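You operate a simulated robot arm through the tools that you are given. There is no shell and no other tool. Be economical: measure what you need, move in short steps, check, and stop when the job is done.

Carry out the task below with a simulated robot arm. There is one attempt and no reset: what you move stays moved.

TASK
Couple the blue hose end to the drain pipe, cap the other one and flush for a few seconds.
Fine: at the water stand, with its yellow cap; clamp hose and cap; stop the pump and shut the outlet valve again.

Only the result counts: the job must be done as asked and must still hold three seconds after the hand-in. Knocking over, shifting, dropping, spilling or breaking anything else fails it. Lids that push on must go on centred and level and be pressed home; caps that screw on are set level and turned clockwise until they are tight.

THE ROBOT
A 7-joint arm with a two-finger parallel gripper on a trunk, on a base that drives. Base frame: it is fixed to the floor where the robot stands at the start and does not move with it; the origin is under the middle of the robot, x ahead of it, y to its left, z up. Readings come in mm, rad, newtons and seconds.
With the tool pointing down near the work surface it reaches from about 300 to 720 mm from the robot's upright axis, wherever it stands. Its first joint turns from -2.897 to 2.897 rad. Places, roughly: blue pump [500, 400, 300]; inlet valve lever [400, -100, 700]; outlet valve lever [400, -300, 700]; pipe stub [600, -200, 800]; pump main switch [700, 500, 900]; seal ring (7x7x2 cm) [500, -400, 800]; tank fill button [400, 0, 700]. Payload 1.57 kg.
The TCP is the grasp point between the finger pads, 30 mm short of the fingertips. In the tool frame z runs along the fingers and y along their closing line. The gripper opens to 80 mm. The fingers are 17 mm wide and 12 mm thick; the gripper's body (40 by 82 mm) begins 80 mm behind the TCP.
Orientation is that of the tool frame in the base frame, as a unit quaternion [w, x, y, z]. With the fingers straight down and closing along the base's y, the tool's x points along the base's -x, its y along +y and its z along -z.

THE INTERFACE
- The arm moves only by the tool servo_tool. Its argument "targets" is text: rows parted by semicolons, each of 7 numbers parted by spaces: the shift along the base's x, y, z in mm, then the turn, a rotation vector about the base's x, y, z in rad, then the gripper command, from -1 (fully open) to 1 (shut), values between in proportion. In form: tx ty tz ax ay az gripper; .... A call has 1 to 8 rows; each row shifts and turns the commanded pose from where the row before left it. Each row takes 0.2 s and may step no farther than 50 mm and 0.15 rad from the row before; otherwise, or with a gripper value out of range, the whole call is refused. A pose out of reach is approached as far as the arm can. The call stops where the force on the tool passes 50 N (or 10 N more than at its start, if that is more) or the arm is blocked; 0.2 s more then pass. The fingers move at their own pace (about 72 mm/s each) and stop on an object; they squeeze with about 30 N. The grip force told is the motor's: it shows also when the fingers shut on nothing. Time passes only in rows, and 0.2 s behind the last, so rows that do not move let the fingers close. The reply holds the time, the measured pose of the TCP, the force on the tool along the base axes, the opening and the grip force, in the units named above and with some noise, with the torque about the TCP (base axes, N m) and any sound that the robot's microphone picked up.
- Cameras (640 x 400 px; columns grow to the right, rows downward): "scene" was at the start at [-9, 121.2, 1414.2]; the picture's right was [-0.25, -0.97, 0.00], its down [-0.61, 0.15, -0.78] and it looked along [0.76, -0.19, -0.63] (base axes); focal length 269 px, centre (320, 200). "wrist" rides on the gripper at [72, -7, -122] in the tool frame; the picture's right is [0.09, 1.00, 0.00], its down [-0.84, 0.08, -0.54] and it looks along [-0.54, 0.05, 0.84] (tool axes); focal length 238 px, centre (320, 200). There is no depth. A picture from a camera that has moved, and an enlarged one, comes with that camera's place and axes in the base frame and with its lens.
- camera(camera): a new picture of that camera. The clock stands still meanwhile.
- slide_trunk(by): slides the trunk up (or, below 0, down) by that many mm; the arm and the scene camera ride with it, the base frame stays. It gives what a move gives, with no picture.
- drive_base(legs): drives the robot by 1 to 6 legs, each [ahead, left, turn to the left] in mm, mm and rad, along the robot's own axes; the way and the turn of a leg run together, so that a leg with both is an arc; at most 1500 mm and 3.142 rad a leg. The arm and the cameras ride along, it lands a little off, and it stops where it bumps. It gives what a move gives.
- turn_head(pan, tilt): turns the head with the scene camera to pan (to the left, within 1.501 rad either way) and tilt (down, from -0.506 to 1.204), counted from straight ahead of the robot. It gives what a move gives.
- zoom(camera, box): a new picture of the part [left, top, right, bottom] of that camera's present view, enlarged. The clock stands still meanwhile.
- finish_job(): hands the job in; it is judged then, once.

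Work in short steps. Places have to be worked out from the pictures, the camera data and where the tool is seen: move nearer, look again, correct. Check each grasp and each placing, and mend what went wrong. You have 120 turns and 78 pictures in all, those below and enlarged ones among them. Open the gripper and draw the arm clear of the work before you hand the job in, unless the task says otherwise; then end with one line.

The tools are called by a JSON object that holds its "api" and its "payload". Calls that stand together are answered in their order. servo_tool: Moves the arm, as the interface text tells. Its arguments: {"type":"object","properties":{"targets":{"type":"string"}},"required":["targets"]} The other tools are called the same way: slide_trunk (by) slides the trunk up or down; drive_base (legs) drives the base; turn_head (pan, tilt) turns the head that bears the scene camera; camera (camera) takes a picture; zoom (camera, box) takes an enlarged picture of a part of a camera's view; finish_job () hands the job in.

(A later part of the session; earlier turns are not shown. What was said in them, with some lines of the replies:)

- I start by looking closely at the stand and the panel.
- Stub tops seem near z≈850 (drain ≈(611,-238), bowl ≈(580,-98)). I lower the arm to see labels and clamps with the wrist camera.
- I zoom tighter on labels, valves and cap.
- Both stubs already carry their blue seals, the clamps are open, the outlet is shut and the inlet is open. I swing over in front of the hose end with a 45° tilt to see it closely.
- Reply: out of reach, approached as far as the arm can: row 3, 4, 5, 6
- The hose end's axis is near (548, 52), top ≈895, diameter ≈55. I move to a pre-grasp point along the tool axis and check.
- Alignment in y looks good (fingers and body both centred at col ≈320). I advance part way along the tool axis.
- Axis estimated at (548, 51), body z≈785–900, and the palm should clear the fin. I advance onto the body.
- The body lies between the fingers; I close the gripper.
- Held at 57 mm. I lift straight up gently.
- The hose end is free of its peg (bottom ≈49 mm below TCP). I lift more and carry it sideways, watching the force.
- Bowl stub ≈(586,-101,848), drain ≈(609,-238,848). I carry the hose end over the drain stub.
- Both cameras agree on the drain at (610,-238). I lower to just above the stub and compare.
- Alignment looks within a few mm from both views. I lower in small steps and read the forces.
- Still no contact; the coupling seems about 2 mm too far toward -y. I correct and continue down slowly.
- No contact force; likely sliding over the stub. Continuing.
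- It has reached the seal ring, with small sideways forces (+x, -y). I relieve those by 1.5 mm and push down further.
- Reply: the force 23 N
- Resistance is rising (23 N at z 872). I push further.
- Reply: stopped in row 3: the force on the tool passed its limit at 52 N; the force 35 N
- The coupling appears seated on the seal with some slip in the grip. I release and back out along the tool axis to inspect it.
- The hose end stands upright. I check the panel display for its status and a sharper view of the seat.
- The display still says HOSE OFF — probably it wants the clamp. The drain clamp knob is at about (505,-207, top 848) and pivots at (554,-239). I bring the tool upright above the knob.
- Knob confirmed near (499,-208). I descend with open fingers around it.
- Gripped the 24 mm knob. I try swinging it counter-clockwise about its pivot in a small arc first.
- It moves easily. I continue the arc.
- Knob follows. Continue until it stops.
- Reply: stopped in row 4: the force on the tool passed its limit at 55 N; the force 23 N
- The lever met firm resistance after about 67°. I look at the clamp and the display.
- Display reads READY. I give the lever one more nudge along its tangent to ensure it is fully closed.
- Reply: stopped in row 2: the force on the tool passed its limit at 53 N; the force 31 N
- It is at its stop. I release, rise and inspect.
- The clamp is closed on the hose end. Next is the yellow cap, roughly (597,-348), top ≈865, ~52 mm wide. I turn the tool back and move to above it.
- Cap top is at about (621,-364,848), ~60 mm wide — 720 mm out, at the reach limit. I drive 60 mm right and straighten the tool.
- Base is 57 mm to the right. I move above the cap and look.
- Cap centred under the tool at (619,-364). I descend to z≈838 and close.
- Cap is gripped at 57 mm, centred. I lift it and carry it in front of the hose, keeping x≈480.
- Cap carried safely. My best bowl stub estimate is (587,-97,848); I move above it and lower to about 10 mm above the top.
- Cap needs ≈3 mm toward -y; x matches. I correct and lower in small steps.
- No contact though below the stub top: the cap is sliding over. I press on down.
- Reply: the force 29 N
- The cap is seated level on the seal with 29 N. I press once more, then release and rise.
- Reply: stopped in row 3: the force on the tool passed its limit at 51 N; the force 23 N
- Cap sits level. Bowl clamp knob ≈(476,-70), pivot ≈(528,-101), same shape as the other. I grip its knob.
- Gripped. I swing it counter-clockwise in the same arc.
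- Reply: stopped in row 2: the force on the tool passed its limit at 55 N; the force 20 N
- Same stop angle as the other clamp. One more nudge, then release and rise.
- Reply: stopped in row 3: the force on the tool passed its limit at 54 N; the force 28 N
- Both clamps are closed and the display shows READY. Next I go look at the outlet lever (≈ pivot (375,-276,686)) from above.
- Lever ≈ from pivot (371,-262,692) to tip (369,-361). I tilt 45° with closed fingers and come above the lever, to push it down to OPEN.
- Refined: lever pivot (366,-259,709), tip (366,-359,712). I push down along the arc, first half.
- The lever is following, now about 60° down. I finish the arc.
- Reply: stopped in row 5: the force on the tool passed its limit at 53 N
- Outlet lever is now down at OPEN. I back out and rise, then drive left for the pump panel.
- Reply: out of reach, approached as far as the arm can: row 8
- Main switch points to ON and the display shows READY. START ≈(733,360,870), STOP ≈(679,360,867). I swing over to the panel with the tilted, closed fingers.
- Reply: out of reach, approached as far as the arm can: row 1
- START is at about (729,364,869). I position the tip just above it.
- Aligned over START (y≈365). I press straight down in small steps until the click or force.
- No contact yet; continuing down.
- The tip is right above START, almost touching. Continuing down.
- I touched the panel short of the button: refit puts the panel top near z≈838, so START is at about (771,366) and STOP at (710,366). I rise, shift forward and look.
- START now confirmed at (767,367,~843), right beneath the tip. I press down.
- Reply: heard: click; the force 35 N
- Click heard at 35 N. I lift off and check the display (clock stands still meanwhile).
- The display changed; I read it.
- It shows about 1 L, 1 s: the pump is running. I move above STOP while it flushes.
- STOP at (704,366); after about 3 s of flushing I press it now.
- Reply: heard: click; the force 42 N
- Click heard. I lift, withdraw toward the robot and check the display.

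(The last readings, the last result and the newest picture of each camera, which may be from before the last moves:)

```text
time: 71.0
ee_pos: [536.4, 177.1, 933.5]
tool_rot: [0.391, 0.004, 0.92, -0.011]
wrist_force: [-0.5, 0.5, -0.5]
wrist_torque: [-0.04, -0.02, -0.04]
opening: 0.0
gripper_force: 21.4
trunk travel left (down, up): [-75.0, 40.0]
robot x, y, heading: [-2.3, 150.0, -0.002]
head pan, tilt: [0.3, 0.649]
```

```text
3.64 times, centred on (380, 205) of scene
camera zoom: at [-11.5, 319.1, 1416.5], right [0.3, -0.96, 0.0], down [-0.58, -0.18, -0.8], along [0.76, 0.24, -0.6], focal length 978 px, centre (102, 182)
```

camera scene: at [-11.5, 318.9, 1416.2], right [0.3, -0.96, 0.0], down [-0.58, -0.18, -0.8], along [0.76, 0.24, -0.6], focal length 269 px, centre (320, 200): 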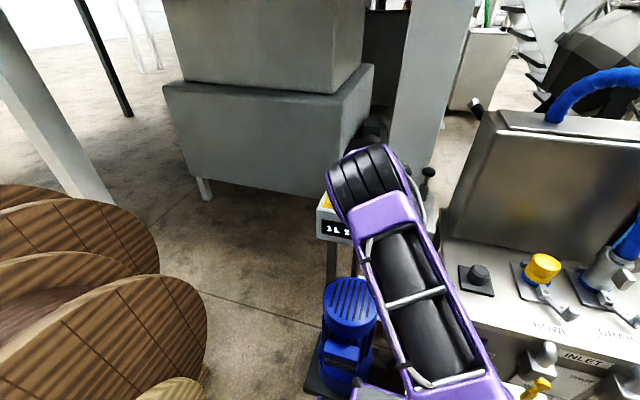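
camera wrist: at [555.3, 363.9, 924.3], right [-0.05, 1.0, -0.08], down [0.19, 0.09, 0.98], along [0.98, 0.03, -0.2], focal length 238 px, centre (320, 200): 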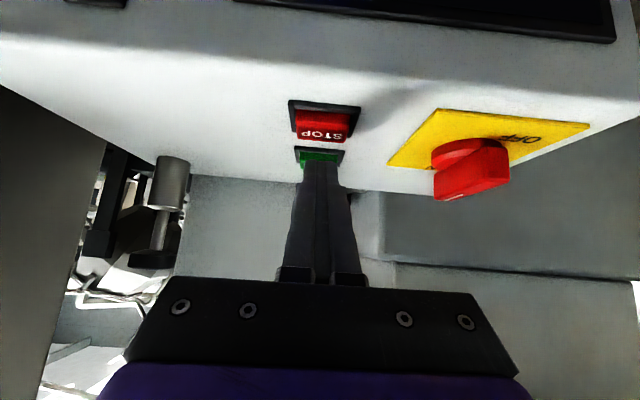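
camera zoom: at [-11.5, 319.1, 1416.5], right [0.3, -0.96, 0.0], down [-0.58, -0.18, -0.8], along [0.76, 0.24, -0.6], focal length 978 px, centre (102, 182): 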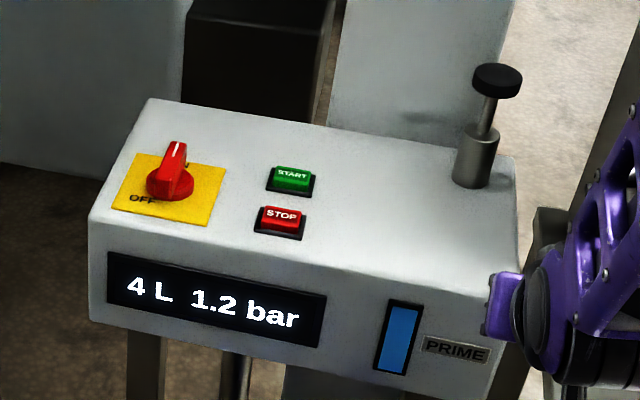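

Display now "4 L 1.2 bar"; I keep moving back and drive right, then check that the litres no longer count.

{"api": "servo_tool", "payload": {"targets": "-31 -38 2 0 0 0 1; -31 -38 2 0 0 0 1; -31 -38 2 0 0 0 1; -31 -38 2 0 0 0 1; -25 -38 2 0 0 0 1"}}

{"api": "zoom", "payload": {"camera": "scene", "box": [310, 210, 400, 260]}}

```text
time: 72.2
ee_pos: [392.7, -18.0, 942.6]
tool_rot: [0.39, 0.005, 0.921, -0.01]
wrist_force: [0.4, 0.0, -0.6]
wrist_torque: [0.01, -0.02, 0.0]
opening: 0.0
gripper_force: 21.6
out of reach, approached as far as the arm can: row 4
trunk travel left (down, up): [-75.0, 40.0]
robot x, y, heading: [-2.7, 148.1, 0.004]
head pan, tilt: [0.3, 0.649]
```

```text
7.11 times, centred on (355, 235) of scene
camera zoom: at [-11.5, 319.1, 1416.6], right [0.3, -0.96, 0.0], down [-0.58, -0.18, -0.8], along [0.76, 0.24, -0.6], focal length 1913 px, centre (71, -49)
```

zoom: 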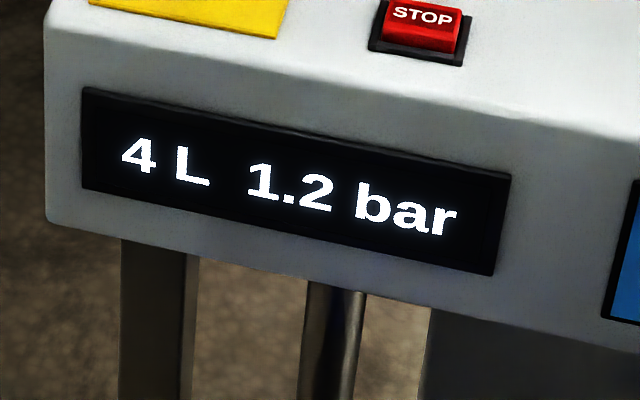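

Still 4 L: the pump is stopped. I drive 150 mm right and bring the finger down left of the outlet lever to shut it.

{"api": "drive_base", "payload": {"legs": [[0, -150, 0]]}}

{"api": "servo_tool", "payload": {"targets": "-10 -20 -40 0 0 0 1; -10 -20 -40 0 0 0 1; -10 -15 -40 0 0 0 1; -9 0 -40 0 0 0 1"}}

{"api": "camera", "payload": {"camera": "wrist"}}

```text
time: 74.2
ee_pos: [393.4, -167.6, 944.3]
tool_rot: [0.39, 0.005, 0.921, -0.01]
wrist_force: [-0.6, 0.4, 1.1]
wrist_torque: [0.03, 0.01, 0.02]
opening: 0.0
gripper_force: 21.4
trunk travel left (down, up): [-75.0, 40.0]
robot x, y, heading: [-2.0, 1.3, 0.0]
head pan, tilt: [0.3, 0.649]
```

```text
time: 75.2
ee_pos: [354.0, -221.2, 783.0]
tool_rot: [0.39, 0.005, 0.921, -0.011]
wrist_force: [0.1, -0.3, 0.4]
wrist_torque: [0.02, 0.0, -0.02]
opening: 0.1
gripper_force: 20.9
trunk travel left (down, up): [-75.0, 40.0]
robot x, y, heading: [0.7, 0.7, -0.003]
head pan, tilt: [0.3, 0.649]
```

```text
5 pictures are left
camera wrist: at [215.7, -224.2, 816.4], right [-0.05, 1.0, -0.08], down [0.2, 0.09, 0.98], along [0.98, 0.03, -0.2], focal length 238 px, centre (320, 200)
```

wrist: 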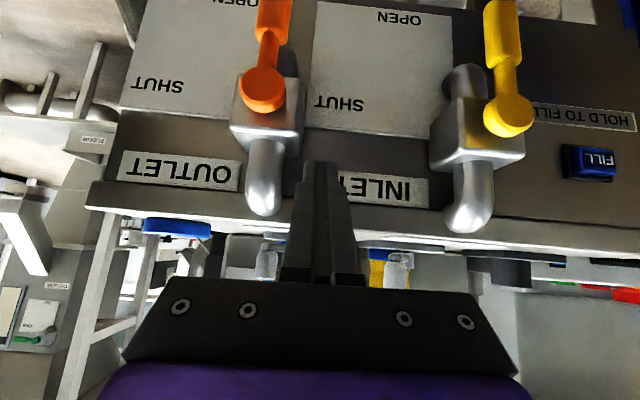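

The finger is between the two levers, left of the outlet lever. I descend beside it.

{"api": "servo_tool", "payload": {"targets": "0 0 -45 0 0 0 1; 0 0 -45 0 0 0 1; 0 0 -37 0 0 0 1; 0 -10 0 0 0 0 1"}}

{"api": "servo_tool", "payload": {"targets": "0 -8 0 0 0 0 1; 0 -12 -2 0 0 0 1; 0 -13 -2 0 0 0 1; 0 -13 2 0 0 0 1; 0 -12 3 0 0 0 1; 0 -11 6 0 0 0 1; 0 -11 7 0 0 0 1"}}

{"api": "camera", "payload": {"camera": "wrist"}}

```text
time: 76.2
ee_pos: [354.7, -231.8, 656.3]
tool_rot: [0.39, 0.005, 0.921, -0.01]
wrist_force: [0.7, 0.1, 0.1]
wrist_torque: [0.01, 0.0, 0.03]
opening: 0.0
gripper_force: 21.4
trunk travel left (down, up): [-75.0, 40.0]
robot x, y, heading: [-1.3, 1.5, -0.0]
head pan, tilt: [0.3, 0.649]
```

```text
time: 77.8
ee_pos: [353.9, -313.2, 671.2]
tool_rot: [0.39, 0.005, 0.921, -0.011]
wrist_force: [0.4, 0.4, 0.5]
wrist_torque: [0.02, -0.01, 0.02]
opening: 0.0
gripper_force: 21.9
trunk travel left (down, up): [-75.0, 40.0]
robot x, y, heading: [-1.0, -4.9, -0.004]
head pan, tilt: [0.3, 0.649]
```

```text
4 pictures are left
camera wrist: at [216.0, -315.7, 704.7], right [-0.05, 1.0, -0.08], down [0.19, 0.09, 0.98], along [0.98, 0.03, -0.2], focal length 238 px, centre (320, 200)
```

wrist: 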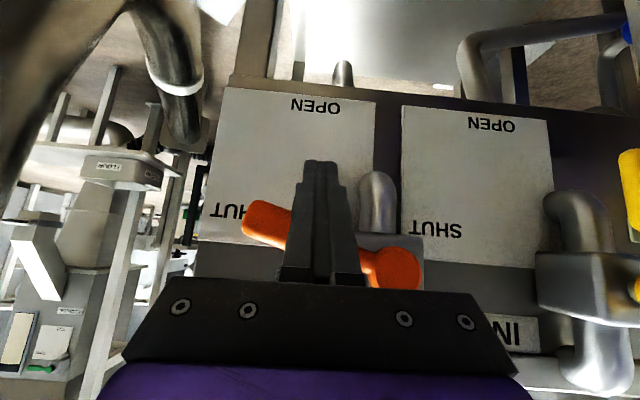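

The lever is about 20° from SHUT. I push it the rest of the way up to its stop.

{"api": "servo_tool", "payload": {"targets": "0 -6 8 0 0 0 1; 0 -5 8 0 0 0 1; 0 -3 7 0 0 0 1; 0 0 5 0 0 0 1; 0 0 4 0 0 0 1; 0 0 4 0 0 0 1; 0 0 4 0 0 0 1"}}

```text
time: 79.2
ee_pos: [346.0, -325.2, 699.3]
tool_rot: [0.379, 0.009, 0.925, -0.009]
wrist_force: [-3.7, 0.5, -3.6]
wrist_torque: [-0.07, 0.01, -0.04]
opening: 0.0
gripper_force: 21.6
trunk travel left (down, up): [-75.0, 40.0]
robot x, y, heading: [-2.8, 0.7, -0.004]
head pan, tilt: [0.3, 0.649]
stopped in row 6: the force on the tool passed its limit at 53 N (the readings are from after the stop); the commanded pose is now the measured one
```

The lever reached its stop. I ease off and retract along the finger axis, then look.

{"api": "servo_tool", "payload": {"targets": "-2 0 -8 0 0 0 1; -12 0 10 0 0 0 1; -20 0 20 0 0 0 1; -15 0 15 0 0 0 1; 0 0 20 0 0 0 0; 0 0 20 0 0 0 -1; 0 0 40 0 0 0 -1; 0 0 40 0 0 0 -1"}}

{"api": "camera", "payload": {"camera": "wrist"}}

```text
time: 81.0
ee_pos: [297.6, -324.8, 856.7]
tool_rot: [0.381, 0.008, 0.925, -0.009]
wrist_force: [0.1, -0.4, 0.3]
wrist_torque: [0.04, -0.02, 0.0]
opening: 80.0
gripper_force: 0.1
trunk travel left (down, up): [-75.0, 40.0]
robot x, y, heading: [-1.7, 5.2, -0.0]
head pan, tilt: [0.3, 0.649]
```

```text
3 pictures are left
camera wrist: at [160.7, -327.3, 892.4], right [-0.04, 1.0, -0.07], down [0.22, 0.08, 0.97], along [0.98, 0.03, -0.22], focal length 238 px, centre (320, 200)
```

wrist: 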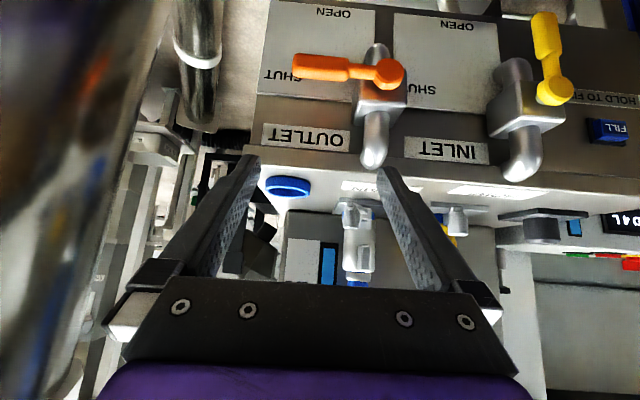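

Outlet lever is at SHUT and the arm is clear. A final check of the whole stand.

{"api": "turn_head", "payload": {"pan": 0.0, "tilt": 0.65}}

{"api": "camera", "payload": {"camera": "scene"}}

```text
time: 81.8
ee_pos: [298.3, -325.7, 855.5]
tool_rot: [0.38, 0.007, 0.925, -0.008]
wrist_force: [0.1, -0.3, 0.3]
wrist_torque: [-0.02, 0.03, -0.01]
opening: 79.9
gripper_force: 0.1
trunk travel left (down, up): [-75.0, 40.0]
robot x, y, heading: [-3.7, 1.9, -0.002]
head pan, tilt: [0.0, 0.649]
```

```text
2 pictures are left
camera scene: at [-7.8, 144.1, 1416.6], right [0.0, -1.0, 0.0], down [-0.6, 0.0, -0.8], along [0.8, 0.0, -0.6], focal length 269 px, centre (320, 200)
```

scene: 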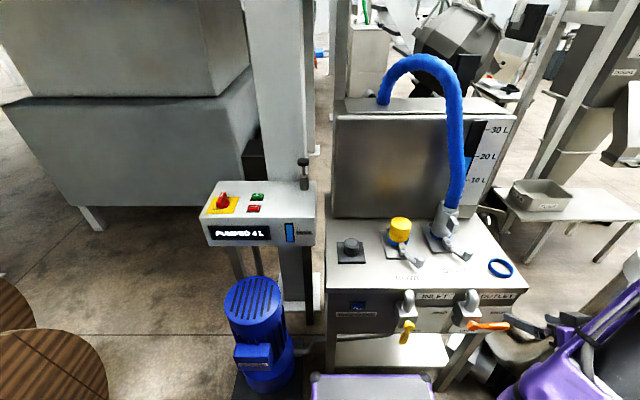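

The display shows "PUMPED 4 L", hose and cap are clamped, and the outlet is shut. I hand in.

{"api": "finish_job", "payload": {}}

```text
The job is handed in.
```

The hose is clamped on the drain pipe and the yellow cap is clamped on the bowl pipe. I flushed for about 4 s (the display read "PUMPED 4 L"), then stopped the pump and shut the outlet valve.
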